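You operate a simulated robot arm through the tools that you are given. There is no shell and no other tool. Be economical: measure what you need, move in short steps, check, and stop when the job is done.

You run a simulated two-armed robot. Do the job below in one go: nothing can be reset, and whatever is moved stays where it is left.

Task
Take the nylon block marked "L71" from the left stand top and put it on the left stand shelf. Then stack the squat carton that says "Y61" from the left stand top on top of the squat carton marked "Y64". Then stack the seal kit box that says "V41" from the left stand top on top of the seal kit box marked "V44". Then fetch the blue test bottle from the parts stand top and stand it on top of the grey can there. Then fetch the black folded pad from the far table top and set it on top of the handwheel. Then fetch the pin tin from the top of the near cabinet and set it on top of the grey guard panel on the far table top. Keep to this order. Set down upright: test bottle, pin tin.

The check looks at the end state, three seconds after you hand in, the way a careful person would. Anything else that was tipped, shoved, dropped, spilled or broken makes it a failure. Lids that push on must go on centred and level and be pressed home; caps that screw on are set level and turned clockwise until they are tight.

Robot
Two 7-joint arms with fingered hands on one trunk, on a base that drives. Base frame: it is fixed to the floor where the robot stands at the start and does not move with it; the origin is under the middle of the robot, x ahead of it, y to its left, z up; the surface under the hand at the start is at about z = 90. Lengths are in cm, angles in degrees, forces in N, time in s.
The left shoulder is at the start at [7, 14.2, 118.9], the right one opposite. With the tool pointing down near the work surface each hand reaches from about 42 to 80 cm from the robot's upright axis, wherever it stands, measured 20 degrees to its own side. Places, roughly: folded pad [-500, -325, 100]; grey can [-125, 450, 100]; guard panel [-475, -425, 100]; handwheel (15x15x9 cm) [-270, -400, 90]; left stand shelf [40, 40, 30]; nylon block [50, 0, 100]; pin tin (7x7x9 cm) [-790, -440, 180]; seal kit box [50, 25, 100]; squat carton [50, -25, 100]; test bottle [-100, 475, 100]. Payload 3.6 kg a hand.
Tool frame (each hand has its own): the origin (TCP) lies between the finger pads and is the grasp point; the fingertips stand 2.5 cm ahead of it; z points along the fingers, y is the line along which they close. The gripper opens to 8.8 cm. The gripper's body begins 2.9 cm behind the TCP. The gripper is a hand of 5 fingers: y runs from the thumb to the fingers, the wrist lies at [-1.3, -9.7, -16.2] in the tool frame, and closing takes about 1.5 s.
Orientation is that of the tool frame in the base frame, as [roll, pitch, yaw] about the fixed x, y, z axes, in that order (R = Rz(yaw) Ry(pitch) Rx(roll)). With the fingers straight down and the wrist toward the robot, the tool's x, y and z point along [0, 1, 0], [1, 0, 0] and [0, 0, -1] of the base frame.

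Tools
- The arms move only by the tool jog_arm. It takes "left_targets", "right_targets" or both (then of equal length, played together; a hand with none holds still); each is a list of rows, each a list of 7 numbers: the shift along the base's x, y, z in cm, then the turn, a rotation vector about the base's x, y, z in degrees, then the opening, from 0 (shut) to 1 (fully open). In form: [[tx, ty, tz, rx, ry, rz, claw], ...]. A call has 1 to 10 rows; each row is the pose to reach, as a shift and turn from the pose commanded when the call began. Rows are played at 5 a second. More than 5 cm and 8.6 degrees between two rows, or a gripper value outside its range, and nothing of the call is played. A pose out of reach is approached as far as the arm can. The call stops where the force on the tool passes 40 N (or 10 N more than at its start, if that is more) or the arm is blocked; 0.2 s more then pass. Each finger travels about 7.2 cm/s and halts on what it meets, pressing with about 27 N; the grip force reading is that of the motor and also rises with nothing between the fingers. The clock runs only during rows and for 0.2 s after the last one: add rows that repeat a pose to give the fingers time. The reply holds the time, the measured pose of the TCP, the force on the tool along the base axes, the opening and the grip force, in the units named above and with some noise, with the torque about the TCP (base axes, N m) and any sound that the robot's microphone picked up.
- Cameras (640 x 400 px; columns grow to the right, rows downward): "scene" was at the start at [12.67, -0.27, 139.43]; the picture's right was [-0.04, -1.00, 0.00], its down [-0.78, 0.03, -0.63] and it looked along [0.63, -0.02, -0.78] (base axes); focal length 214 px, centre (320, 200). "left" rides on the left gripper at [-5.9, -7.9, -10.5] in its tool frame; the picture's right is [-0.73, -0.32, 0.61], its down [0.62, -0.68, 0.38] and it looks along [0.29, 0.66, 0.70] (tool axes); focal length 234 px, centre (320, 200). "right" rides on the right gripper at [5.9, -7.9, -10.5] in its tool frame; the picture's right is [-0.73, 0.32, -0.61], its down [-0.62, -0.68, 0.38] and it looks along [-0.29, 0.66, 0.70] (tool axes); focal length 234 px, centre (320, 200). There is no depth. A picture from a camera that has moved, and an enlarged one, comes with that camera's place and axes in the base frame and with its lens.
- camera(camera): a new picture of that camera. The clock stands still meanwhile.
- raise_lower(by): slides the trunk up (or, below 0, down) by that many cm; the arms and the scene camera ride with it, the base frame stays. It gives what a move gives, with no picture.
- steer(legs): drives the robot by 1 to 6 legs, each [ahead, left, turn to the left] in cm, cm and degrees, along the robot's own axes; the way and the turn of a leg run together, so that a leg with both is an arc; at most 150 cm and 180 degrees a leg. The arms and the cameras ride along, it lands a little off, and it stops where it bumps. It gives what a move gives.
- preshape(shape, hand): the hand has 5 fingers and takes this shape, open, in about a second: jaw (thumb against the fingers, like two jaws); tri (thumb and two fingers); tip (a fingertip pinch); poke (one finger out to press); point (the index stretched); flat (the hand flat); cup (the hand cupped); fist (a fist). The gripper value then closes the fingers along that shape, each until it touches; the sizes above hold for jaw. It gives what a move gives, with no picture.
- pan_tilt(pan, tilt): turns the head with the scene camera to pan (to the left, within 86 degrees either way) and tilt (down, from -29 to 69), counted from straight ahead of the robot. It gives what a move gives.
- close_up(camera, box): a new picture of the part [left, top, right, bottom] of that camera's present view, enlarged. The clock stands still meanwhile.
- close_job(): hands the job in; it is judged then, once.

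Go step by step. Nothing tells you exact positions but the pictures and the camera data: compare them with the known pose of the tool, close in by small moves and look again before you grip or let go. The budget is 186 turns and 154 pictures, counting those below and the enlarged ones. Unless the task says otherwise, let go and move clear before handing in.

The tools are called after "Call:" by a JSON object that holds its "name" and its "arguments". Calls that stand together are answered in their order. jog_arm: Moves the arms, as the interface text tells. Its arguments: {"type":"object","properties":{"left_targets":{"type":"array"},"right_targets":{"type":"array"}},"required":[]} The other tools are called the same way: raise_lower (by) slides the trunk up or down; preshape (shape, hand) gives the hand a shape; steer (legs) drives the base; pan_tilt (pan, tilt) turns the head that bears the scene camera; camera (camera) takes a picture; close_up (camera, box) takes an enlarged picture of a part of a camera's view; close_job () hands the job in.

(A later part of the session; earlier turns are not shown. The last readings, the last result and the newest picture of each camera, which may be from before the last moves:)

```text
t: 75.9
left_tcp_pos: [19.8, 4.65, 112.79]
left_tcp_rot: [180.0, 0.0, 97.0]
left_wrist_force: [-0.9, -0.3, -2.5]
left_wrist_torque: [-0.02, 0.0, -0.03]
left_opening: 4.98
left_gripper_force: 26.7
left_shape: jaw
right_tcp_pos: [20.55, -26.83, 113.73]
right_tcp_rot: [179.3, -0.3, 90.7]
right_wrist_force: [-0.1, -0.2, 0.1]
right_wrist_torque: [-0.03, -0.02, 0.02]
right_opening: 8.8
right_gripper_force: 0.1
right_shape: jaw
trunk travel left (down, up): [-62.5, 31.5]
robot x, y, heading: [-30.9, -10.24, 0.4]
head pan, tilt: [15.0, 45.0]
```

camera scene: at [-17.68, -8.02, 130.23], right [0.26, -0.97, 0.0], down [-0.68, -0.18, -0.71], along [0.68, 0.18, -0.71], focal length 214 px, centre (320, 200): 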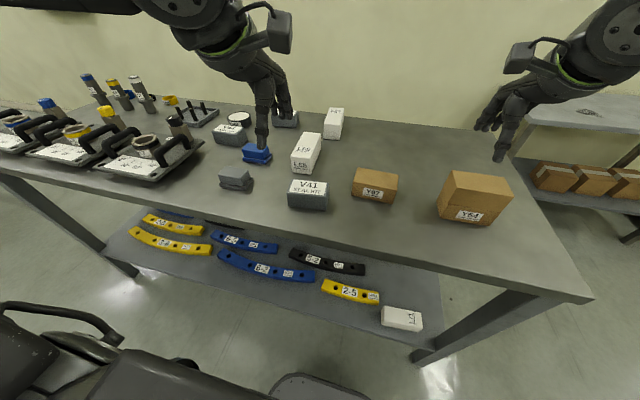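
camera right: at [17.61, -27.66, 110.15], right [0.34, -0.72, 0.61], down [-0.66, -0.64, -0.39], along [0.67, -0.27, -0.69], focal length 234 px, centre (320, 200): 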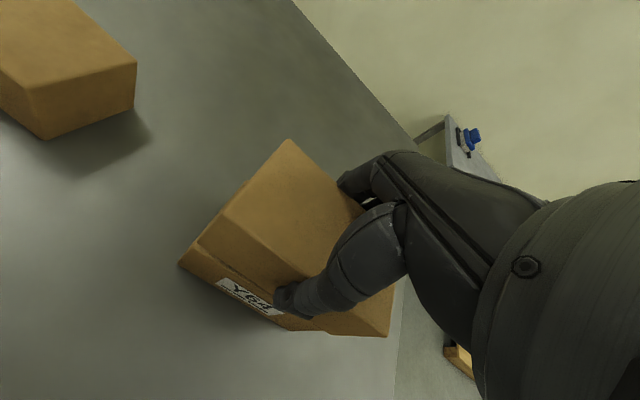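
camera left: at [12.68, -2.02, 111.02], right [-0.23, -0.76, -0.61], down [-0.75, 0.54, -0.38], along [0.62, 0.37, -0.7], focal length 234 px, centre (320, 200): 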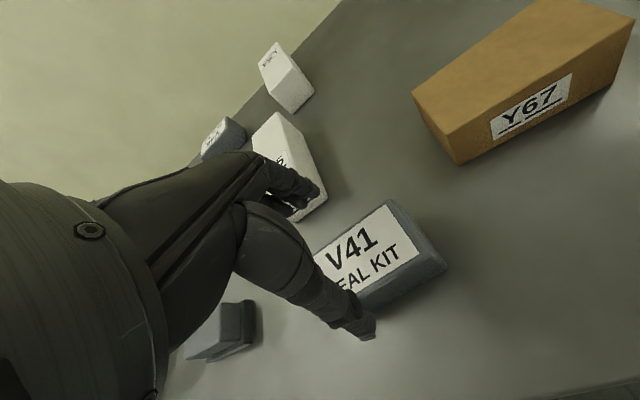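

V41 held. V44 is at ≈(41,40.6), turned about +5°. I raise the trunk 10 and drive toward it.

Call:
{"name": "raise_lower", "arguments": {"by": 10}}

Call:
{"name": "steer", "arguments": {"legs": [[14, 34, 0]]}}

Call:
{"name": "pan_tilt", "arguments": {"pan": 15, "tilt": 48}}

Call:
{"name": "camera", "arguments": {"camera": "scene"}}

Call:
{"name": "camera", "arguments": {"camera": "left"}}

```text
t: 77.2
left_tcp_pos: [19.87, 4.69, 122.81]
left_tcp_rot: [-180.0, 0.0, 97.1]
left_wrist_force: [0.3, 0.2, -1.9]
left_wrist_torque: [-0.01, -0.01, -0.02]
left_opening: 4.97
left_gripper_force: 26.7
left_shape: jaw
right_tcp_pos: [20.76, -26.8, 123.47]
right_tcp_rot: [179.3, -0.4, 90.7]
right_wrist_force: [0.6, -0.2, -0.4]
right_wrist_torque: [0.01, 0.02, 0.03]
right_opening: 8.78
right_gripper_force: 0.1
right_shape: jaw
trunk travel left (down, up): [-72.5, 21.5]
robot x, y, heading: [-30.33, -9.86, -0.1]
head pan, tilt: [15.0, 45.0]
```

```text
t: 79.5
left_tcp_pos: [33.86, 38.36, 122.77]
left_tcp_rot: [179.9, 0.1, 96.8]
left_wrist_force: [0.2, -0.7, -2.5]
left_wrist_torque: [0.03, -0.01, 0.01]
left_opening: 4.97
left_gripper_force: 26.9
left_shape: jaw
right_tcp_pos: [34.44, 6.82, 123.52]
right_tcp_rot: [179.3, -0.3, 90.4]
right_wrist_force: [-0.1, -0.1, -1.0]
right_wrist_torque: [-0.01, -0.02, -0.04]
right_opening: 8.77
right_gripper_force: 0.0
right_shape: jaw
trunk travel left (down, up): [-72.5, 21.5]
robot x, y, heading: [-17.0, 24.0, -0.2]
head pan, tilt: [15.0, 45.0]
```

```text
t: 80.2
left_tcp_pos: [33.85, 38.45, 122.8]
left_tcp_rot: [180.0, 0.1, 96.8]
left_wrist_force: [-0.1, 0.5, -2.1]
left_wrist_torque: [0.01, -0.02, 0.04]
left_opening: 4.95
left_gripper_force: 26.9
left_shape: jaw
right_tcp_pos: [34.67, 6.84, 123.66]
right_tcp_rot: [179.4, -0.3, 90.4]
right_wrist_force: [0.2, -0.2, -0.7]
right_wrist_torque: [-0.02, 0.02, 0.01]
right_opening: 8.77
right_gripper_force: 0.1
right_shape: jaw
trunk travel left (down, up): [-72.5, 21.5]
robot x, y, heading: [-16.67, 24.04, -0.3]
head pan, tilt: [15.0, 48.0]
```

```text
93 pictures are left
camera scene: at [-4.02, 25.82, 139.82], right [0.26, -0.97, 0.0], down [-0.72, -0.19, -0.67], along [0.65, 0.17, -0.74], focal length 214 px, centre (320, 200)
```

scene: 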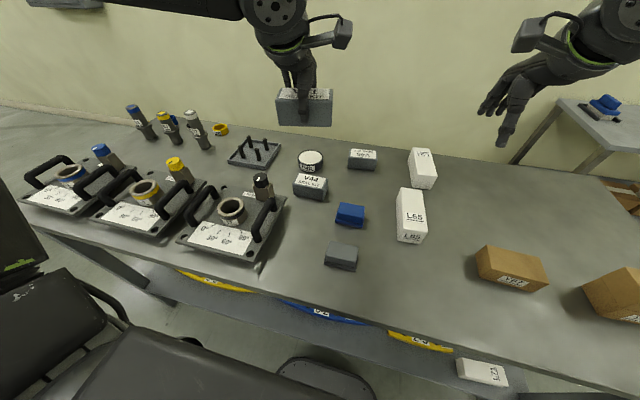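

```text
92 pictures are left
camera left: at [26.63, 31.66, 133.24], right [-0.23, -0.76, -0.61], down [-0.75, 0.54, -0.38], along [0.62, 0.37, -0.7], focal length 234 px, centre (320, 200)
```

left: 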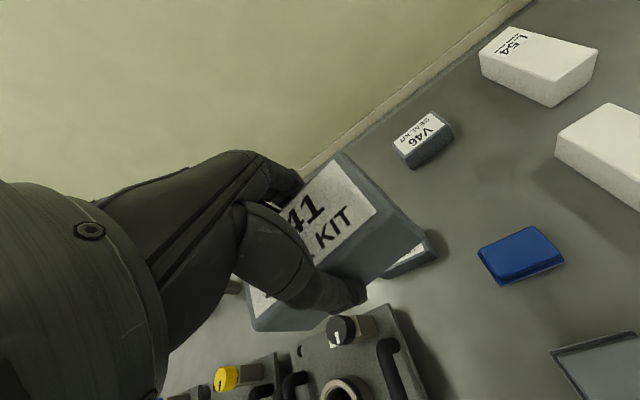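

Call:
{"name": "close_up", "arguments": {"camera": "scene", "box": [240, 60, 390, 220]}}

```text
2.50 times, centred on (315, 140) of scene
camera zoom: at [-4.02, 25.82, 139.82], right [0.26, -0.97, 0.0], down [-0.72, -0.19, -0.67], along [0.65, 0.17, -0.74], focal length 536 px, centre (332, 350)
```

zoom: 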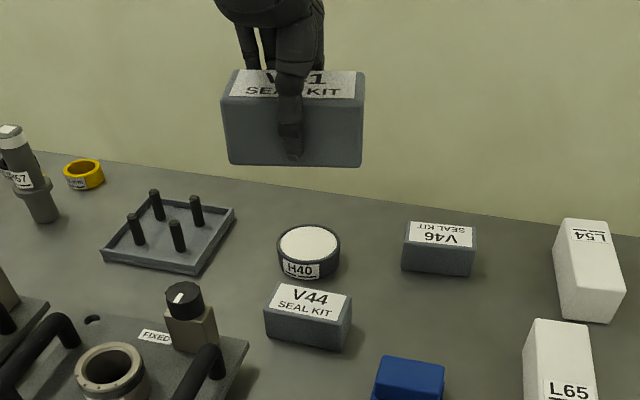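

Held box measures exactly at the TCP; V44 at ≈(41.9,40.9), turned ~+1.5°. I drive 7 ahead, then align and lower part-way.

Call:
{"name": "steer", "arguments": {"legs": [[7, 2, 0.3]]}}

Call:
{"name": "jog_arm", "arguments": {"left_targets": [[0, 0, -4, 0, 0, -3, 0.2], [0, 0, -8, 0, 0, -5.5, 0.2], [0, 0, -12, 0, 0, -5.5, 0.2], [0, 0, -16, 0, 0, -5.5, 0.2]]}}

Call:
{"name": "camera", "arguments": {"camera": "left"}}

Call:
{"name": "close_up", "arguments": {"camera": "scene", "box": [240, 80, 390, 240]}}

```text
t: 81.2
left_tcp_pos: [40.39, 40.57, 122.97]
left_tcp_rot: [179.8, -0.1, 97.1]
left_wrist_force: [-0.5, 0.9, -3.3]
left_wrist_torque: [-0.02, 0.0, -0.02]
left_opening: 4.99
left_gripper_force: 26.7
left_shape: jaw
right_tcp_pos: [41.21, 9.07, 123.76]
right_tcp_rot: [179.2, -0.3, 90.7]
right_wrist_force: [0.6, -0.8, -0.2]
right_wrist_torque: [-0.01, -0.01, 0.01]
right_opening: 8.79
right_gripper_force: 0.0
right_shape: jaw
trunk travel left (down, up): [-72.5, 21.5]
robot x, y, heading: [-9.54, 25.98, -0.1]
head pan, tilt: [15.0, 48.0]
```

```text
t: 82.2
left_tcp_pos: [40.73, 40.66, 106.9]
left_tcp_rot: [-180.0, 0.2, 91.6]
left_wrist_force: [-0.6, -0.8, -2.9]
left_wrist_torque: [0.02, -0.03, 0.0]
left_opening: 4.94
left_gripper_force: 26.7
left_shape: jaw
right_tcp_pos: [41.72, 9.05, 123.6]
right_tcp_rot: [179.4, -0.3, 90.7]
right_wrist_force: [-1.0, 0.2, 0.7]
right_wrist_torque: [0.04, 0.0, -0.02]
right_opening: 8.77
right_gripper_force: 0.1
right_shape: jaw
trunk travel left (down, up): [-72.5, 21.5]
robot x, y, heading: [-9.37, 25.92, 0.1]
head pan, tilt: [15.0, 48.0]
```

```text
90 pictures are left
camera left: at [33.0, 34.55, 117.42], right [-0.3, -0.74, -0.61], down [-0.7, 0.6, -0.38], along [0.65, 0.31, -0.7], focal length 234 px, centre (320, 200)
```

left: 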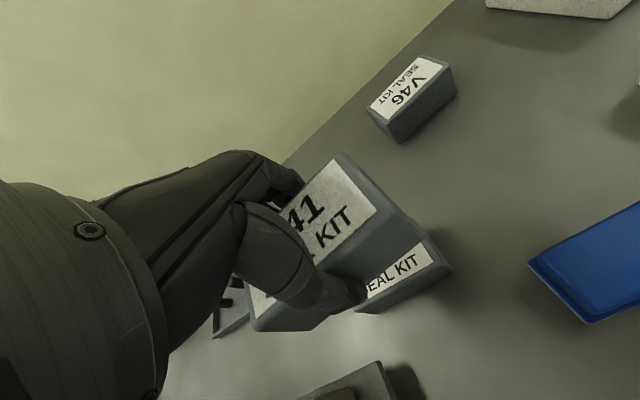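

```text
2.50 times, centred on (315, 160) of scene
camera zoom: at [3.07, 27.88, 139.81], right [0.26, -0.97, 0.0], down [-0.72, -0.19, -0.67], along [0.65, 0.17, -0.74], focal length 536 px, centre (332, 300)
```

zoom: 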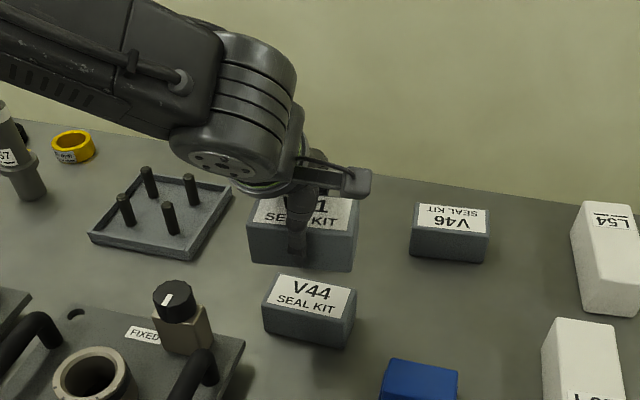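

The held box appears about 5° further turned than V44. I correct the turn, shift (+1.2,+0.4), lower a bit, and compare.

Call:
{"name": "jog_arm", "arguments": {"left_targets": [[0.6, 0.2, -1, 0, 0, -3, 0.2], [1.2, 0.4, -3, 0, 0, -5.5, 0.2]]}}

Call:
{"name": "close_up", "arguments": {"camera": "scene", "box": [270, 110, 370, 220]}}

Call:
{"name": "close_up", "arguments": {"camera": "left", "box": [220, 130, 470, 350]}}

```text
t: 82.8
left_tcp_pos: [42.03, 41.21, 103.86]
left_tcp_rot: [180.0, 0.0, 86.0]
left_wrist_force: [0.4, 0.5, -3.3]
left_wrist_torque: [0.01, 0.02, 0.0]
left_opening: 4.97
left_gripper_force: 27.3
left_shape: jaw
right_tcp_pos: [41.68, 9.22, 123.6]
right_tcp_rot: [179.4, -0.2, 90.7]
right_wrist_force: [-1.0, 0.2, 0.3]
right_wrist_torque: [0.01, 0.0, 0.01]
right_opening: 8.8
right_gripper_force: 0.0
right_shape: jaw
trunk travel left (down, up): [-72.5, 21.5]
robot x, y, heading: [-9.22, 25.91, 0.3]
head pan, tilt: [15.0, 48.0]
```

```text
3.64 times, centred on (320, 165) of scene
camera zoom: at [3.13, 27.92, 139.8], right [0.26, -0.97, 0.0], down [-0.72, -0.19, -0.67], along [0.65, 0.17, -0.74], focal length 780 px, centre (320, 327)
```

zoom: 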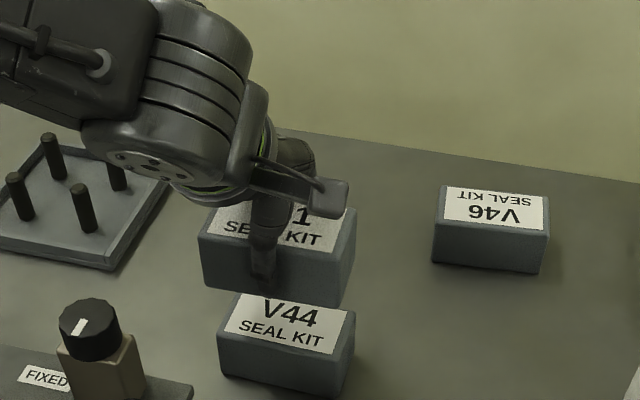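

```text
1.82 times, centred on (345, 240) of left
camera zoom: at [33.7, 35.84, 114.31], right [-0.37, -0.7, -0.61], down [-0.64, 0.67, -0.38], along [0.68, 0.24, -0.7], focal length 426 px, centre (274, 127)
```

zoom: 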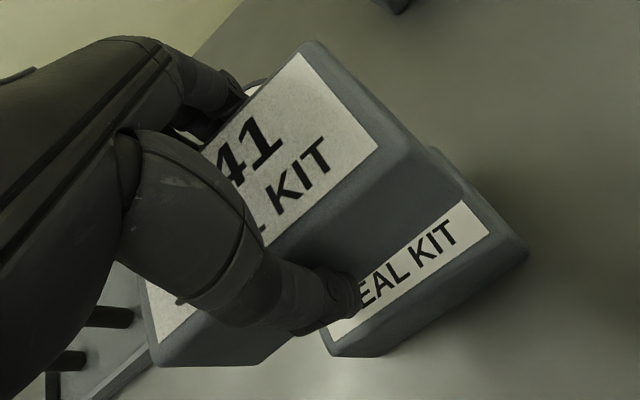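

Nearly perfect alignment (within 2°). Lower toward contact.

Call:
{"name": "jog_arm", "arguments": {"left_targets": [[0, -0.2, -2.5, 0, 0, -1.5, 0.2], [0, -0.2, -4.7, 0, 0, -1.5, 0.2], [0, -0.2, -5.2, 0, 0, -1.5, 0.2], [0, -0.2, -5.5, 0, 0, -1.5, 0.2]]}}

Call:
{"name": "close_up", "arguments": {"camera": "scene", "box": [270, 110, 370, 220]}}

```text
t: 83.8
left_tcp_pos: [41.99, 40.8, 98.35]
left_tcp_rot: [179.7, -0.1, 84.6]
left_wrist_force: [3.2, 1.2, 13.3]
left_wrist_torque: [0.05, 0.03, -0.04]
left_opening: 4.97
left_gripper_force: 26.7
left_shape: jaw
right_tcp_pos: [41.57, 9.06, 123.75]
right_tcp_rot: [179.3, -0.3, 90.7]
right_wrist_force: [0.5, 0.1, 0.2]
right_wrist_torque: [-0.01, -0.01, -0.01]
right_opening: 8.76
right_gripper_force: 0.1
right_shape: jaw
trunk travel left (down, up): [-72.5, 21.5]
robot x, y, heading: [-9.86, 25.82, 0.2]
head pan, tilt: [15.0, 48.0]
```

```text
3.64 times, centred on (320, 165) of scene
camera zoom: at [2.83, 27.86, 139.87], right [0.26, -0.97, 0.0], down [-0.72, -0.19, -0.67], along [0.65, 0.17, -0.74], focal length 780 px, centre (320, 327)
```

zoom: 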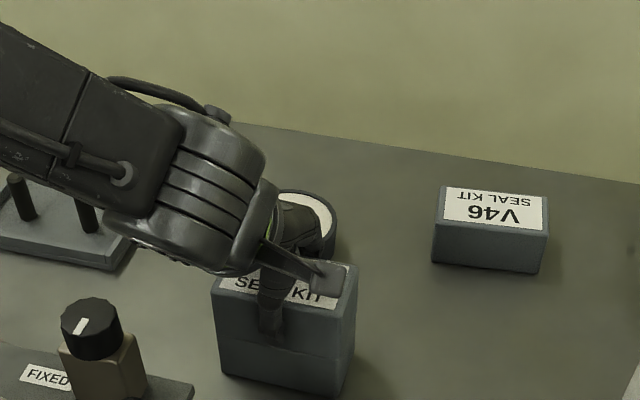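

Contact and flush. Release and lift.

Call:
{"name": "jog_arm", "arguments": {"left_targets": [[0, 0, 0.2, 0, 0, 0, 0.2], [0, 0, 0.2, 0, 0, 0, 0.6], [0, 0, 0.2, 0, 0, 0, 0.9], [0, 0, 0.2, 0, 0, 0, 0.9], [0, 0, 3, 0, 0, 0, 0.9], [0, 0, 7, 0, 0, 0, 0.9], [0, 0, 12, 0, 0, 0, 1], [0, 0, 17, 0, 0, 0, 1], [0, 0, 21, 0, 0, 0, 1]]}}

Call:
{"name": "camera", "arguments": {"camera": "scene"}}

```text
t: 85.8
left_tcp_pos: [41.79, 41.03, 119.43]
left_tcp_rot: [179.9, 0.1, 84.5]
left_wrist_force: [0.4, 0.5, 0.8]
left_wrist_torque: [-0.03, 0.0, -0.03]
left_opening: 8.77
left_gripper_force: 0.0
left_shape: jaw
right_tcp_pos: [41.54, 9.17, 123.57]
right_tcp_rot: [179.2, -0.3, 90.8]
right_wrist_force: [0.2, 0.4, 0.5]
right_wrist_torque: [-0.02, 0.0, 0.02]
right_opening: 8.8
right_gripper_force: 0.0
right_shape: jaw
trunk travel left (down, up): [-72.5, 21.5]
robot x, y, heading: [-10.04, 26.03, -0.2]
head pan, tilt: [15.0, 48.0]
```

```text
85 pictures are left
camera scene: at [2.93, 27.84, 139.82], right [0.26, -0.97, 0.0], down [-0.72, -0.19, -0.67], along [0.65, 0.17, -0.74], focal length 214 px, centre (320, 200)
```

scene: 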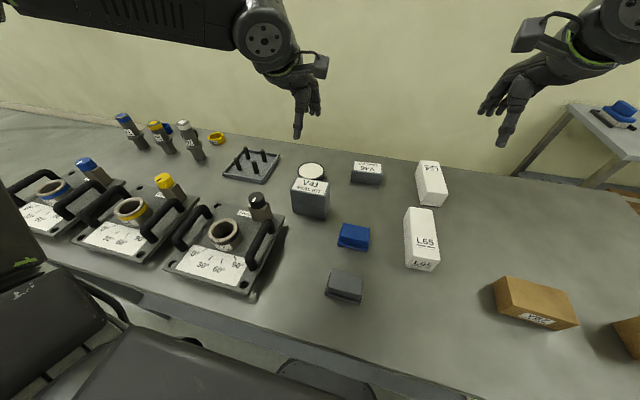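

V41 sits on V44. Now I leave the left stand for the parts stand; back off, turn left and look.

Call:
{"name": "steer", "arguments": {"legs": [[-90, 0, 0], [0, 0, 90]]}}

Call:
{"name": "pan_tilt", "arguments": {"pan": 0, "tilt": 15}}

Call:
{"name": "camera", "arguments": {"camera": "scene"}}

```text
t: 94.4
left_tcp_pos: [-115.45, 77.18, 119.33]
left_tcp_rot: [179.9, 0.0, 174.6]
left_wrist_force: [-0.7, 0.5, -0.2]
left_wrist_torque: [0.01, 0.02, -0.01]
left_opening: 8.78
left_gripper_force: 0.0
left_shape: jaw
right_tcp_pos: [-83.42, 76.7, 123.52]
right_tcp_rot: [179.4, -0.3, -179.2]
right_wrist_force: [-0.2, 0.6, 0.2]
right_wrist_torque: [0.0, 0.0, 0.0]
right_opening: 8.8
right_gripper_force: 0.1
right_shape: jaw
trunk travel left (down, up): [-72.5, 21.5]
robot x, y, heading: [-100.45, 25.54, 90.0]
head pan, tilt: [15.0, 48.0]
```

```text
t: 95.4
left_tcp_pos: [-115.53, 77.07, 119.34]
left_tcp_rot: [179.9, 0.0, 174.5]
left_wrist_force: [-0.1, -1.3, 0.2]
left_wrist_torque: [0.0, 0.02, 0.01]
left_opening: 8.77
left_gripper_force: 0.1
left_shape: jaw
right_tcp_pos: [-83.52, 76.76, 123.6]
right_tcp_rot: [179.3, -0.3, -179.2]
right_wrist_force: [-0.3, -0.5, 0.5]
right_wrist_torque: [-0.02, -0.01, 0.0]
right_opening: 8.78
right_gripper_force: 0.0
right_shape: jaw
trunk travel left (down, up): [-72.5, 21.5]
robot x, y, heading: [-100.06, 25.64, 89.9]
head pan, tilt: [0.0, 15.0]
```

```text
84 pictures are left
camera scene: at [-100.18, 39.88, 144.91], right [1.0, 0.0, 0.0], down [0.0, -0.26, -0.97], along [0.0, 0.97, -0.26], focal length 214 px, centre (320, 200)
```

scene: 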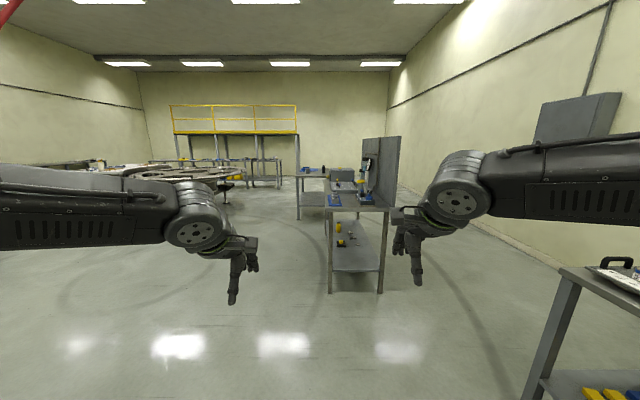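

Call:
{"name": "close_up", "arguments": {"camera": "scene", "box": [230, 120, 430, 310]}}

```text
2.11 times, centred on (330, 215) of scene
camera zoom: at [-100.18, 39.88, 144.91], right [1.0, 0.0, 0.0], down [0.0, -0.26, -0.97], along [0.0, 0.97, -0.26], focal length 452 px, centre (299, 168)
```

zoom: 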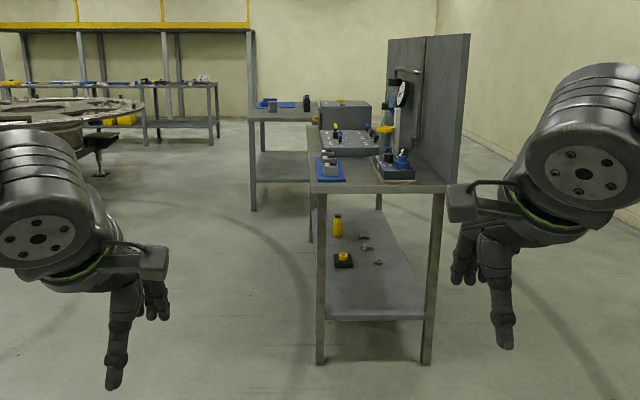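

The parts stand is the far one, left edge x≈-138, can ≈(-125,440), bottle ≈(-97,462). I'll approach it from its -x side.

Call:
{"name": "steer", "arguments": {"legs": [[0, 95, 0], [150, 0, 0], [150, 0, 0], [0, 0, -90]]}}

Call:
{"name": "pan_tilt", "arguments": {"pan": 50, "tilt": 25}}

Call:
{"name": "camera", "arguments": {"camera": "scene"}}

```text
t: 118.6
left_tcp_pos: [-147.27, 348.01, 119.26]
left_tcp_rot: [-180.0, 0.0, 84.8]
left_wrist_force: [-1.1, 0.6, 0.5]
left_wrist_torque: [0.0, 0.0, -0.01]
left_opening: 8.8
left_gripper_force: 0.0
left_shape: jaw
right_tcp_pos: [-147.62, 316.0, 123.65]
right_tcp_rot: [179.3, -0.2, 90.9]
right_wrist_force: [-0.6, 0.5, -0.6]
right_wrist_torque: [0.0, -0.01, -0.01]
right_opening: 8.77
right_gripper_force: 0.2
right_shape: jaw
trunk travel left (down, up): [-72.5, 21.5]
robot x, y, heading: [-199.12, 332.38, 0.5]
head pan, tilt: [0.0, 15.0]
```

```text
t: 119.8
left_tcp_pos: [-147.36, 347.93, 119.26]
left_tcp_rot: [180.0, 0.1, 84.8]
left_wrist_force: [-0.9, 0.0, 0.0]
left_wrist_torque: [-0.02, -0.01, 0.0]
left_opening: 8.77
left_gripper_force: 0.0
left_shape: jaw
right_tcp_pos: [-147.62, 315.97, 123.62]
right_tcp_rot: [179.3, -0.4, 90.9]
right_wrist_force: [0.2, 0.4, 0.7]
right_wrist_torque: [-0.02, -0.01, -0.01]
right_opening: 8.8
right_gripper_force: 0.0
right_shape: jaw
trunk travel left (down, up): [-72.5, 21.5]
robot x, y, heading: [-199.46, 332.66, 0.4]
head pan, tilt: [50.0, 25.0]
```

```text
82 pictures are left
camera scene: at [-187.97, 339.64, 143.3], right [0.77, -0.64, 0.0], down [-0.27, -0.32, -0.91], along [0.58, 0.7, -0.42], focal length 214 px, centre (320, 200)
```

scene: 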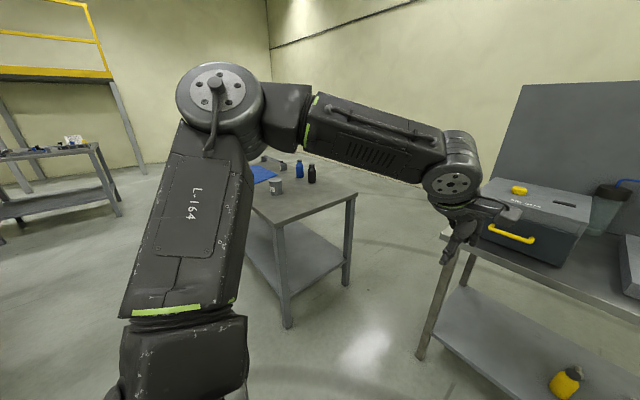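

Call:
{"name": "steer", "arguments": {"legs": [[0, 130, -0.4]]}}

Call:
{"name": "pan_tilt", "arguments": {"pan": 0, "tilt": 35}}

Call:
{"name": "camera", "arguments": {"camera": "scene"}}

```text
t: 126.3
left_tcp_pos: [-146.42, 477.71, 119.27]
left_tcp_rot: [180.0, 0.1, 83.5]
left_wrist_force: [0.8, 0.6, -0.8]
left_wrist_torque: [0.05, 0.01, 0.02]
left_opening: 8.76
left_gripper_force: 0.0
left_shape: jaw
right_tcp_pos: [-147.28, 445.78, 123.67]
right_tcp_rot: [179.3, -0.3, 89.8]
right_wrist_force: [0.9, -0.3, 0.2]
right_wrist_torque: [0.04, 0.03, -0.03]
right_opening: 8.78
right_gripper_force: 0.1
right_shape: jaw
trunk travel left (down, up): [-72.5, 21.5]
robot x, y, heading: [-197.78, 463.42, -0.9]
head pan, tilt: [50.0, 25.0]
```

```text
t: 127.5
left_tcp_pos: [-146.3, 477.68, 119.38]
left_tcp_rot: [179.9, 0.0, 83.7]
left_wrist_force: [-0.1, -0.1, 0.5]
left_wrist_torque: [0.0, 0.02, 0.01]
left_opening: 8.78
left_gripper_force: 0.0
left_shape: jaw
right_tcp_pos: [-147.29, 445.79, 123.68]
right_tcp_rot: [179.4, -0.3, 89.9]
right_wrist_force: [-0.4, -0.5, 0.4]
right_wrist_torque: [0.0, -0.01, 0.0]
right_opening: 8.79
right_gripper_force: 0.1
right_shape: jaw
trunk travel left (down, up): [-72.5, 21.5]
robot x, y, heading: [-198.16, 463.14, -0.7]
head pan, tilt: [0.0, 35.0]
```

```text
81 pictures are left
camera scene: at [-184.36, 463.05, 141.72], right [-0.01, -1.0, 0.0], down [-0.57, 0.01, -0.82], along [0.82, -0.01, -0.57], focal length 214 px, centre (320, 200)
```

scene: 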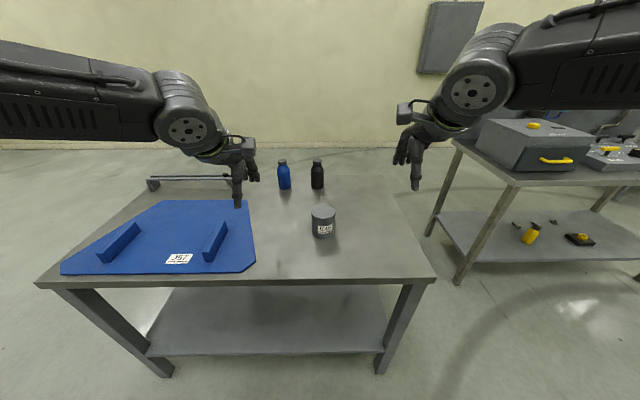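

Blue bottle, black bottle and grey can (J-mark label) are clear. Close-up to measure.

Call:
{"name": "close_up", "arguments": {"camera": "scene", "box": [260, 150, 350, 250]}}

```text
4.00 times, centred on (305, 200) of scene
camera zoom: at [-184.36, 463.05, 141.72], right [-0.01, -1.0, 0.0], down [-0.57, 0.01, -0.82], along [0.82, -0.01, -0.57], focal length 858 px, centre (380, 200)
```

zoom: 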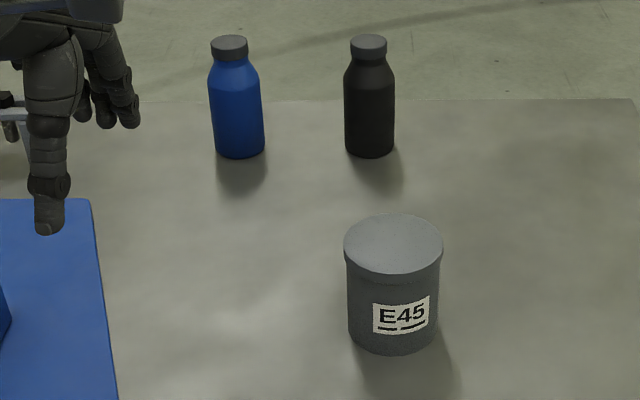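

Can E45: centre ≈(-129.2,461.2), top z≈98.9, lid Ø≈7.8. Blue bottle: ≈(-99.3,477.9), Ø6, 13 tall with a 4 cm cap. I'll grip it by the cap from above with the left hand; drive in.

Call:
{"name": "steer", "arguments": {"legs": [[36, 0, 0.7]]}}

Call:
{"name": "pan_tilt", "arguments": {"pan": 10, "tilt": 45}}

Call:
{"name": "camera", "arguments": {"camera": "scene"}}

Call:
{"name": "camera", "arguments": {"camera": "left"}}

```text
t: 129.8
left_tcp_pos: [-110.23, 478.03, 119.29]
left_tcp_rot: [-180.0, -0.1, 84.5]
left_wrist_force: [-0.1, 0.3, 0.1]
left_wrist_torque: [-0.01, 0.02, 0.0]
left_opening: 8.77
left_gripper_force: 0.0
left_shape: jaw
right_tcp_pos: [-110.75, 446.26, 123.73]
right_tcp_rot: [179.3, -0.3, 90.6]
right_wrist_force: [0.0, -0.3, 0.4]
right_wrist_torque: [0.0, -0.04, 0.04]
right_opening: 8.79
right_gripper_force: 0.0
right_shape: jaw
trunk travel left (down, up): [-72.5, 21.5]
robot x, y, heading: [-161.61, 462.49, 0.1]
head pan, tilt: [0.0, 35.0]
```

```text
t: 130.6
left_tcp_pos: [-110.1, 478.22, 119.29]
left_tcp_rot: [-180.0, 0.0, 84.6]
left_wrist_force: [0.1, -0.2, -0.9]
left_wrist_torque: [0.04, -0.04, -0.01]
left_opening: 8.76
left_gripper_force: 0.0
left_shape: jaw
right_tcp_pos: [-110.52, 446.19, 123.6]
right_tcp_rot: [179.3, -0.3, 90.6]
right_wrist_force: [-0.6, -0.1, -0.1]
right_wrist_torque: [0.0, 0.01, -0.03]
right_opening: 8.79
right_gripper_force: 0.1
right_shape: jaw
trunk travel left (down, up): [-72.5, 21.5]
robot x, y, heading: [-162.15, 462.94, 0.2]
head pan, tilt: [10.0, 45.0]
```

```text
79 pictures are left
camera scene: at [-148.72, 464.35, 140.23], right [0.17, -0.99, 0.0], down [-0.7, -0.12, -0.71], along [0.7, 0.12, -0.71], focal length 214 px, centre (320, 200)
```

scene: 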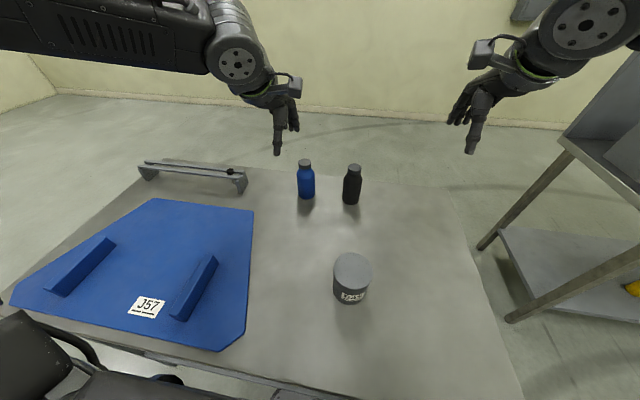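

```text
78 pictures are left
camera left: at [-118.62, 473.04, 129.8], right [-0.39, -0.69, -0.61], down [-0.62, 0.69, -0.38], along [0.68, 0.22, -0.7], focal length 234 px, centre (320, 200)
```

left: 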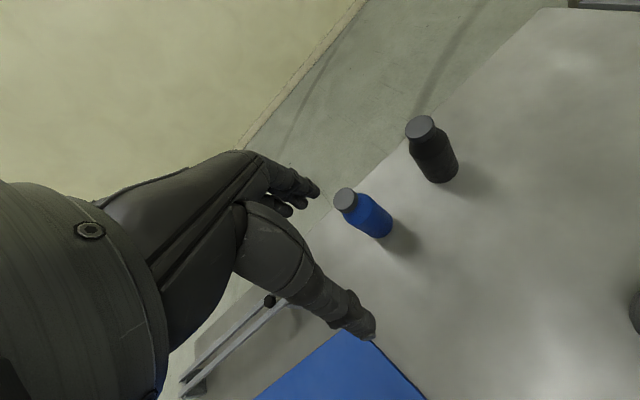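

Call:
{"name": "close_up", "arguments": {"camera": "scene", "box": [270, 140, 390, 310]}}

Call:
{"name": "close_up", "arguments": {"camera": "left", "box": [320, 170, 420, 250]}}

```text
2.35 times, centred on (330, 225) of scene
camera zoom: at [-148.72, 464.35, 140.23], right [0.17, -0.99, 0.0], down [-0.7, -0.12, -0.71], along [0.7, 0.12, -0.71], focal length 505 px, centre (296, 141)
```

zoom: 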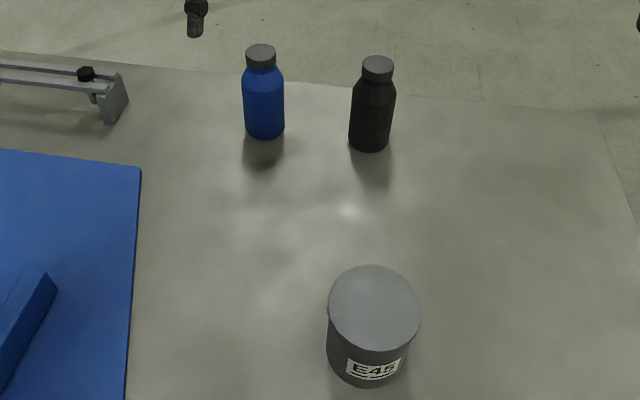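

```text
5.00 times, centred on (370, 210) of left
camera zoom: at [-118.62, 473.04, 129.8], right [-0.39, -0.69, -0.61], down [-0.62, 0.69, -0.38], along [0.68, 0.22, -0.7], focal length 1171 px, centre (70, 150)
```

zoom: 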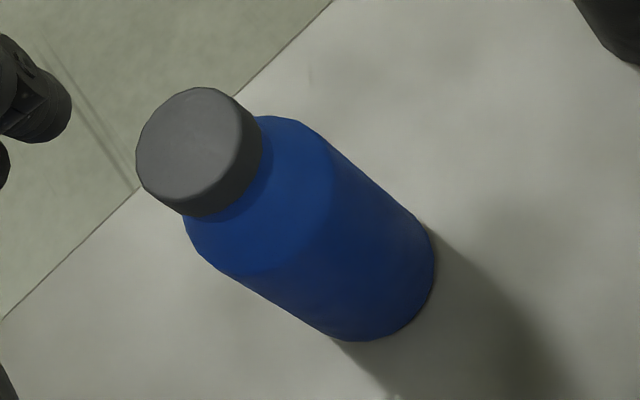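

In the present frame: bottle ≈(-96.1,478.3), cap top ≈102.5; can ≈(-127,461.3). Drive 6 more ahead and extend above the cap.

Call:
{"name": "steer", "arguments": {"legs": [[6, 0, 0]]}}

Call:
{"name": "jog_arm", "arguments": {"left_targets": [[3, 0, 0, 0, 0, 2.5, 1], [6, 0, -3, 0, 0, 5, 1], [8, 0, -6.5, 0, 0, 5, 1], [8, 0, -10, 0, 0, 5, 1]]}}

Call:
{"name": "close_up", "arguments": {"camera": "scene", "box": [250, 100, 400, 240]}}

Call:
{"name": "camera", "arguments": {"camera": "left"}}

```text
t: 131.5
left_tcp_pos: [-104.73, 478.2, 119.49]
left_tcp_rot: [179.6, 0.0, 84.5]
left_wrist_force: [0.1, 0.1, -0.5]
left_wrist_torque: [0.05, -0.04, 0.01]
left_opening: 8.77
left_gripper_force: 0.0
left_shape: jaw
right_tcp_pos: [-105.16, 446.12, 123.94]
right_tcp_rot: [179.1, -0.4, 90.6]
right_wrist_force: [-0.7, 0.0, -0.3]
right_wrist_torque: [-0.01, -0.04, 0.0]
right_opening: 8.78
right_gripper_force: 0.1
right_shape: jaw
trunk travel left (down, up): [-72.5, 21.5]
robot x, y, heading: [-156.17, 463.05, -0.2]
head pan, tilt: [10.0, 45.0]
```

```text
t: 132.5
left_tcp_pos: [-96.33, 478.26, 109.2]
left_tcp_rot: [179.9, 0.1, 89.6]
left_wrist_force: [0.0, -0.8, -0.3]
left_wrist_torque: [-0.02, -0.01, 0.02]
left_opening: 8.78
left_gripper_force: 0.1
left_shape: jaw
right_tcp_pos: [-104.75, 446.17, 123.67]
right_tcp_rot: [179.3, -0.3, 90.4]
right_wrist_force: [-0.1, -0.3, 0.6]
right_wrist_torque: [-0.01, 0.03, -0.01]
right_opening: 8.78
right_gripper_force: 0.0
right_shape: jaw
trunk travel left (down, up): [-72.5, 21.5]
robot x, y, heading: [-156.2, 462.81, -0.0]
head pan, tilt: [10.0, 45.0]
```

```text
2.86 times, centred on (325, 170) of scene
camera zoom: at [-142.92, 464.36, 140.25], right [0.17, -0.98, 0.0], down [-0.7, -0.12, -0.71], along [0.7, 0.12, -0.71], focal length 613 px, centre (306, 286)
```

zoom: 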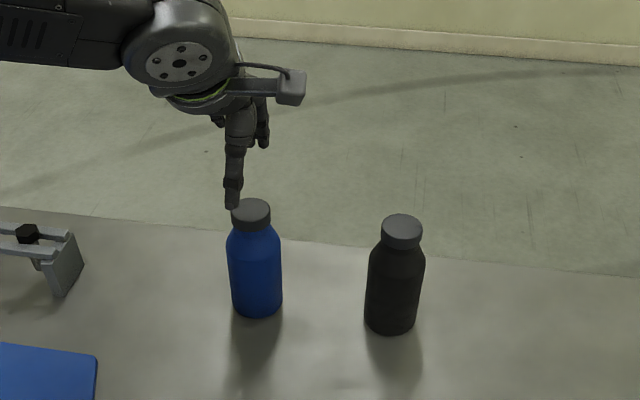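

```text
74 pictures are left
camera left: at [-104.44, 472.36, 119.67], right [-0.33, -0.72, -0.61], down [-0.67, 0.63, -0.39], along [0.66, 0.28, -0.69], focal length 234 px, centre (320, 200)
```

left: 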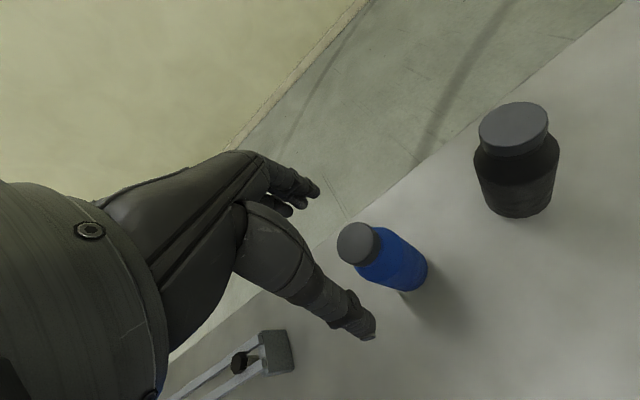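

Triangulation puts the cap at ≈(-94.6,478.2), top ≈101.7. Shift +1.7 and descend partly, then check.

Call:
{"name": "jog_arm", "arguments": {"left_targets": [[1.7, 0, -2, 0, 0, 0, 1], [1.7, 0, -5, 0, 0, 0, 1], [1.7, 0, -7.2, 0, 0, 0, 1]]}}

Call:
{"name": "close_up", "arguments": {"camera": "scene", "box": [260, 120, 350, 210]}}

Call:
{"name": "close_up", "arguments": {"camera": "left", "box": [260, 150, 440, 350]}}

```text
t: 133.3
left_tcp_pos: [-94.67, 477.95, 102.11]
left_tcp_rot: [179.9, 0.0, 89.4]
left_wrist_force: [-0.1, -0.1, 0.2]
left_wrist_torque: [0.01, 0.01, 0.0]
left_opening: 8.78
left_gripper_force: 0.1
left_shape: jaw
right_tcp_pos: [-104.64, 446.25, 123.56]
right_tcp_rot: [179.3, -0.3, 90.6]
right_wrist_force: [-0.1, 0.0, 0.0]
right_wrist_torque: [0.02, 0.01, -0.02]
right_opening: 8.75
right_gripper_force: 0.1
right_shape: jaw
trunk travel left (down, up): [-72.5, 21.5]
robot x, y, heading: [-156.37, 462.92, 0.2]
head pan, tilt: [10.0, 45.0]
```

```text
4.44 times, centred on (305, 165) of scene
camera zoom: at [-142.84, 464.36, 140.24], right [0.17, -0.98, 0.0], down [-0.7, -0.12, -0.71], along [0.7, 0.12, -0.71], focal length 953 px, centre (387, 356)
```

zoom: 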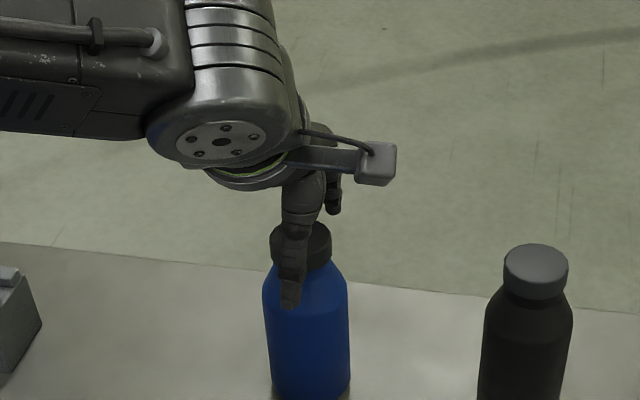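

```text
2.00 times, centred on (350, 250) of left
camera zoom: at [-102.67, 472.22, 112.65], right [-0.33, -0.72, -0.61], down [-0.67, 0.63, -0.38], along [0.66, 0.28, -0.7], focal length 468 px, centre (260, 100)
```

zoom: 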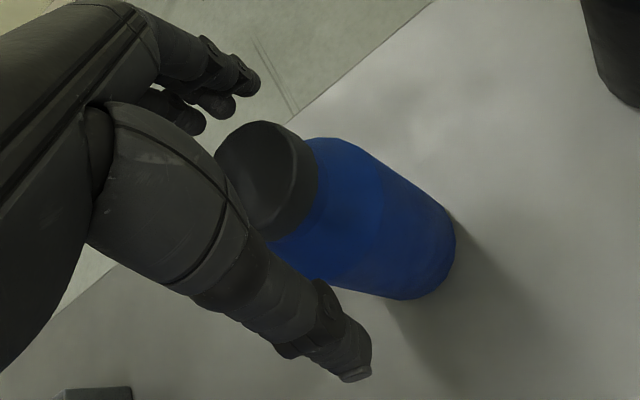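

Well centred on the cap. Close the fingers.

Call:
{"name": "jog_arm", "arguments": {"left_targets": [[0, 0.3, 0, 0, 0, 0, 1], [0, 0.3, 0, 0, 0, 0, 0.6], [0, 0.3, 0, 0, 0, 0, 0.4], [0, 0.3, 0, 0, 0, 0, 0.2], [0, 0.3, 0, 0, 0, 0, 0.1], [0, 0.3, 0, 0, 0, 0, 0.1], [0, 0.3, 0, 0, 0, 0, 0.1]]}}

Call:
{"name": "close_up", "arguments": {"camera": "left", "box": [260, 150, 440, 350]}}

```text
t: 134.9
left_tcp_pos: [-94.8, 478.24, 102.33]
left_tcp_rot: [179.8, 0.0, 89.5]
left_wrist_force: [-1.2, -0.5, 10.0]
left_wrist_torque: [-0.07, 0.44, 0.0]
left_opening: 2.85
left_gripper_force: 27.0
left_shape: jaw
right_tcp_pos: [-105.04, 446.17, 123.69]
right_tcp_rot: [179.1, -0.3, 90.6]
right_wrist_force: [0.6, 0.8, 1.5]
right_wrist_torque: [0.02, 0.01, 0.01]
right_opening: 8.79
right_gripper_force: 0.1
right_shape: jaw
trunk travel left (down, up): [-72.5, 21.5]
robot x, y, heading: [-156.3, 463.02, -0.1]
head pan, tilt: [10.0, 45.0]
```

```text
2.00 times, centred on (350, 250) of left
camera zoom: at [-102.84, 472.49, 112.85], right [-0.33, -0.72, -0.61], down [-0.67, 0.63, -0.39], along [0.66, 0.28, -0.69], focal length 468 px, centre (260, 100)
```

zoom: 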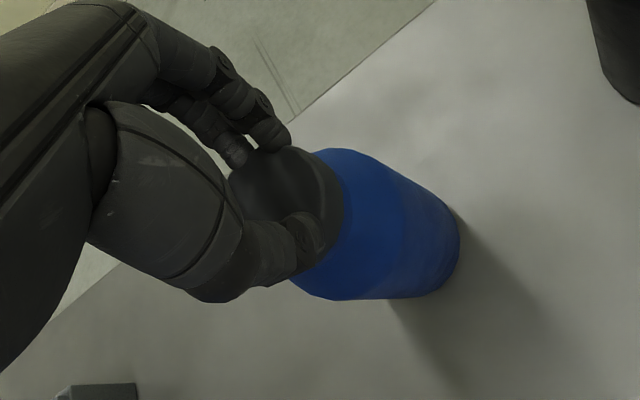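

The fingertips curl onto the cap's rim rather than around it; I open, go 2.5 cm lower, and close again.

Call:
{"name": "jog_arm", "arguments": {"left_targets": [[0, 0, 0.3, 0, 0, 0, 0.5], [0, 0, 0.3, 0, 0, 0, 1], [0, 0, 0.3, 0, 0, 0, 1], [0, 0, -1, 0, 0, 0, 1], [0, 0, -2.4, 0, 0, 0, 1]]}}

Call:
{"name": "camera", "arguments": {"camera": "left"}}

Call:
{"name": "close_up", "arguments": {"camera": "scene", "box": [260, 120, 350, 210]}}

```text
t: 136.1
left_tcp_pos: [-94.89, 478.72, 99.88]
left_tcp_rot: [179.9, 0.1, 89.3]
left_wrist_force: [0.0, -0.2, 0.1]
left_wrist_torque: [0.02, 0.0, 0.02]
left_opening: 8.8
left_gripper_force: 0.1
left_shape: jaw
left hand out of reach, approached as far as the arm can: row 5
right_tcp_pos: [-104.79, 446.16, 123.72]
right_tcp_rot: [179.3, -0.2, 90.6]
right_wrist_force: [-0.3, -0.6, -0.1]
right_wrist_torque: [0.06, -0.01, 0.02]
right_opening: 8.79
right_gripper_force: 0.1
right_shape: jaw
trunk travel left (down, up): [-72.5, 21.5]
robot x, y, heading: [-156.06, 462.79, 0.3]
head pan, tilt: [10.0, 45.0]
```

```text
70 pictures are left
camera left: at [-102.91, 472.8, 110.36], right [-0.33, -0.72, -0.61], down [-0.67, 0.63, -0.39], along [0.66, 0.28, -0.69], focal length 234 px, centre (320, 200)
```

left: 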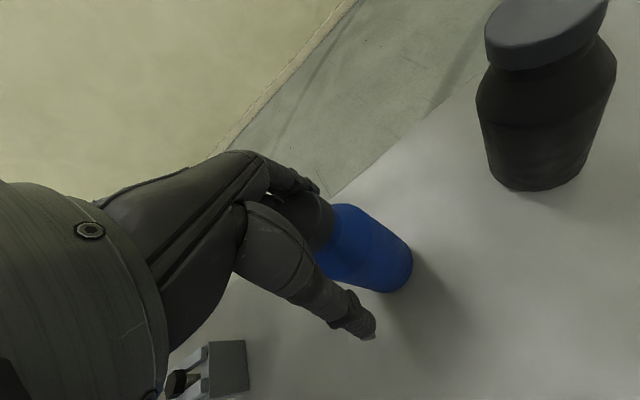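

```text
4.44 times, centred on (305, 165) of scene
camera zoom: at [-142.84, 464.37, 140.24], right [0.17, -0.98, 0.0], down [-0.7, -0.12, -0.71], along [0.7, 0.12, -0.71], focal length 953 px, centre (387, 356)
```

zoom: 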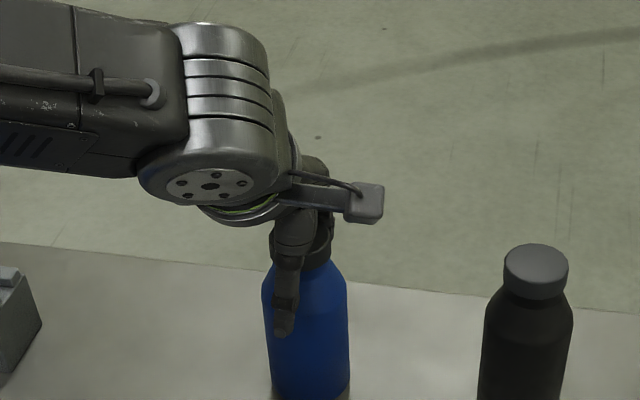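

At the reach limit and ~0.6 off in y. I lift, lower the trunk 8, and come down again.

Call:
{"name": "jog_arm", "arguments": {"left_targets": [[0, 0, 3, 0, 0, 0, 1], [0, -0.3, 7, 0, 0, 0, 1], [0, -0.5, 9, 0, 0, 0, 1]]}}

Call:
{"name": "raise_lower", "arguments": {"by": -8}}

Call:
{"name": "close_up", "arguments": {"camera": "scene", "box": [260, 100, 360, 210]}}

Call:
{"name": "camera", "arguments": {"camera": "left"}}

```text
t: 136.9
left_tcp_pos: [-94.83, 477.9, 108.93]
left_tcp_rot: [179.9, 0.1, 89.6]
left_wrist_force: [0.1, 0.2, 0.3]
left_wrist_torque: [-0.04, -0.02, 0.01]
left_opening: 8.8
left_gripper_force: 0.1
left_shape: jaw
right_tcp_pos: [-104.69, 446.15, 123.65]
right_tcp_rot: [179.3, -0.3, 90.6]
right_wrist_force: [-0.4, 0.2, -1.0]
right_wrist_torque: [-0.02, -0.01, 0.02]
right_opening: 8.8
right_gripper_force: 0.0
right_shape: jaw
trunk travel left (down, up): [-72.5, 21.5]
robot x, y, heading: [-155.89, 463.07, -0.4]
head pan, tilt: [10.0, 45.0]
```

```text
t: 138.1
left_tcp_pos: [-94.89, 477.93, 101.03]
left_tcp_rot: [-180.0, 0.1, 89.5]
left_wrist_force: [-0.1, -0.6, -0.6]
left_wrist_torque: [0.02, -0.01, 0.02]
left_opening: 8.77
left_gripper_force: 0.1
left_shape: jaw
right_tcp_pos: [-104.78, 446.13, 115.61]
right_tcp_rot: [179.3, -0.4, 90.6]
right_wrist_force: [0.6, 0.2, -0.1]
right_wrist_torque: [0.0, 0.0, -0.02]
right_opening: 8.81
right_gripper_force: 0.1
right_shape: jaw
trunk travel left (down, up): [-64.5, 29.5]
robot x, y, heading: [-155.64, 462.76, -0.1]
head pan, tilt: [10.0, 45.0]
```

```text
3.64 times, centred on (310, 155) of scene
camera zoom: at [-142.86, 464.35, 132.24], right [0.17, -0.98, 0.0], down [-0.7, -0.12, -0.71], along [0.7, 0.12, -0.71], focal length 780 px, centre (356, 364)
```

zoom: 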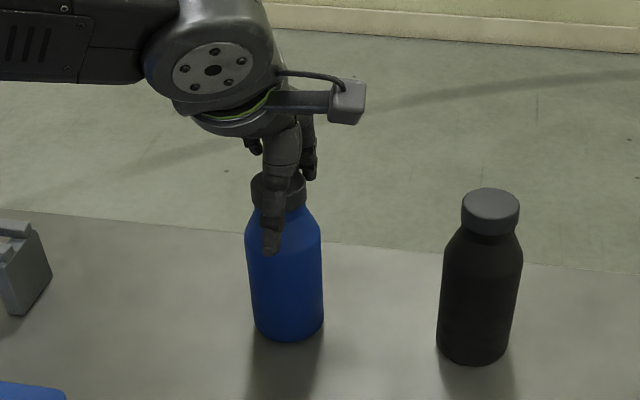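

```text
67 pictures are left
camera left: at [-102.83, 472.17, 111.42], right [-0.33, -0.72, -0.61], down [-0.67, 0.63, -0.38], along [0.66, 0.28, -0.7], focal length 234 px, centre (320, 200)
```

left: 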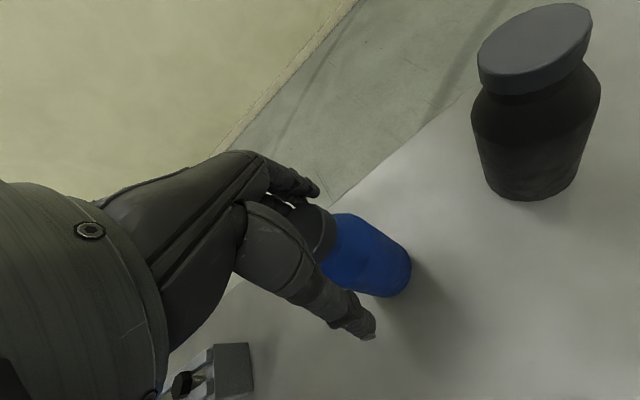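

Call:
{"name": "jog_arm", "arguments": {"left_targets": [[0, 0, -1.3, 0, 0, 0, 1], [0, 0, -1.3, 0, 0, 0, 0.6], [0, 0, -1.3, 0, 0, 0, 0.4], [0, 0, -1.3, 0, 0, 0, 0.3], [0, 0, -1.3, 0, 0, 0, 0.2], [0, 0, -1.3, 0, 0, 0, 0.2], [0, 0, -1.3, 0, 0, 0, 0.2]]}}

Call:
{"name": "close_up", "arguments": {"camera": "left", "box": [260, 150, 440, 350]}}

Call:
{"name": "close_up", "arguments": {"camera": "scene", "box": [260, 100, 360, 210]}}

```text
t: 139.7
left_tcp_pos: [-94.74, 477.98, 99.61]
left_tcp_rot: [180.0, 0.0, 89.5]
left_wrist_force: [0.1, -0.9, 0.2]
left_wrist_torque: [-0.01, 0.0, 0.01]
left_opening: 0.66
left_gripper_force: 26.9
left_shape: jaw
right_tcp_pos: [-104.79, 446.21, 115.59]
right_tcp_rot: [179.3, -0.3, 90.6]
right_wrist_force: [0.2, 0.3, 0.2]
right_wrist_torque: [0.05, -0.01, -0.01]
right_opening: 8.76
right_gripper_force: 0.1
right_shape: jaw
trunk travel left (down, up): [-64.5, 29.5]
robot x, y, heading: [-156.09, 462.87, 0.1]
head pan, tilt: [10.0, 45.0]
```

```text
2.00 times, centred on (350, 250) of left
camera zoom: at [-102.81, 472.18, 110.1], right [-0.33, -0.72, -0.61], down [-0.68, 0.63, -0.38], along [0.66, 0.28, -0.7], focal length 468 px, centre (260, 100)
```

zoom: 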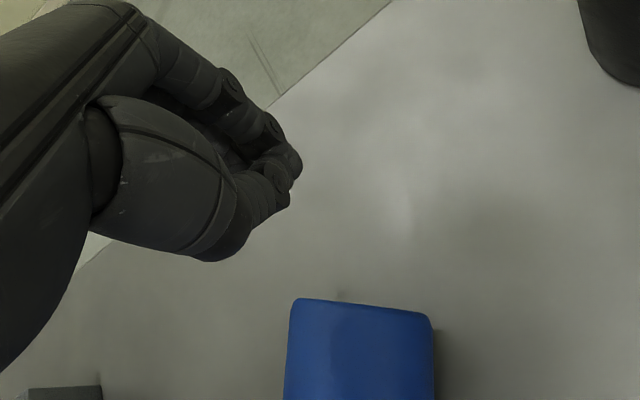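

```text
3.64 times, centred on (310, 155) of scene
camera zoom: at [-142.86, 464.33, 132.24], right [0.17, -0.98, 0.0], down [-0.7, -0.12, -0.71], along [0.7, 0.12, -0.71], focal length 780 px, centre (356, 364)
```

zoom: 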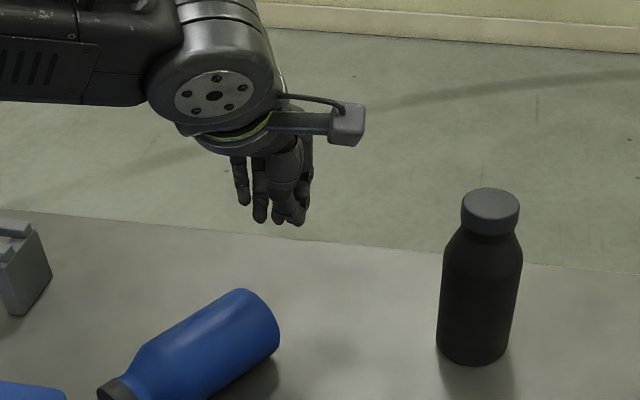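

The bottle slipped out and is lying down. I raise the hand and look at where it rests; it can still be picked up and set upright.

Call:
{"name": "jog_arm", "arguments": {"left_targets": [[0, 0, 3, 0, 0, 0, 0.5], [0, 0, 7, 0, 0, 0, 1], [0, 0, 11, 0, 0, 0, 1]]}}

Call:
{"name": "camera", "arguments": {"camera": "scene"}}

Call:
{"name": "camera", "arguments": {"camera": "left"}}

```text
t: 140.5
left_tcp_pos: [-95.03, 478.12, 110.83]
left_tcp_rot: [180.0, 0.1, 89.6]
left_wrist_force: [-0.9, 0.4, 0.1]
left_wrist_torque: [0.01, -0.02, 0.0]
left_opening: 8.73
left_gripper_force: 0.0
left_shape: jaw
right_tcp_pos: [-104.69, 446.17, 115.68]
right_tcp_rot: [179.3, -0.3, 90.6]
right_wrist_force: [0.3, 0.2, 0.8]
right_wrist_torque: [0.03, -0.04, 0.01]
right_opening: 8.81
right_gripper_force: 0.0
right_shape: jaw
trunk travel left (down, up): [-64.5, 29.5]
robot x, y, heading: [-156.16, 462.77, 0.2]
head pan, tilt: [10.0, 45.0]
```

```text
64 pictures are left
camera scene: at [-142.88, 464.34, 132.24], right [0.17, -0.98, 0.0], down [-0.7, -0.12, -0.71], along [0.7, 0.12, -0.71], focal length 214 px, centre (320, 200)
```

scene: 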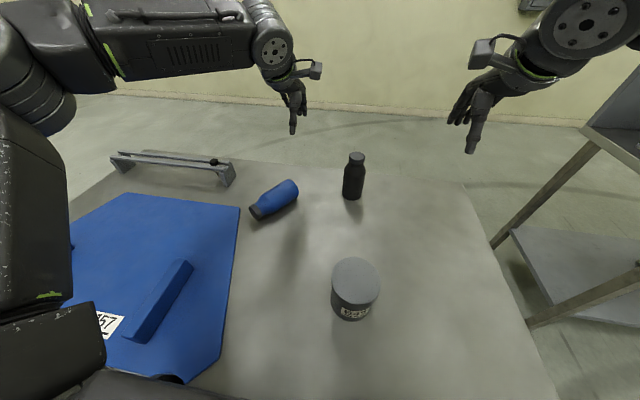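

```text
63 pictures are left
camera left: at [-102.93, 472.3, 121.3], right [-0.33, -0.72, -0.61], down [-0.68, 0.63, -0.38], along [0.66, 0.28, -0.7], focal length 234 px, centre (320, 200)
```

left: 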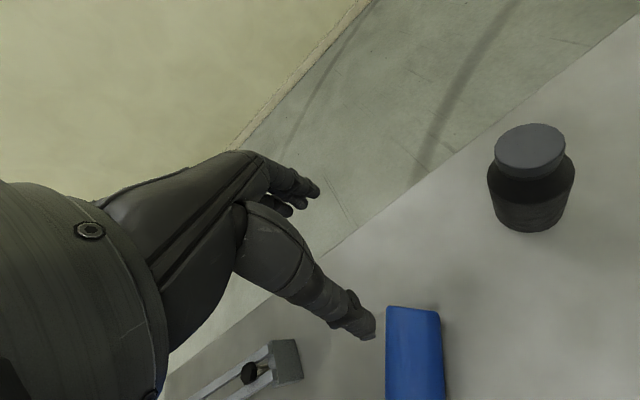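

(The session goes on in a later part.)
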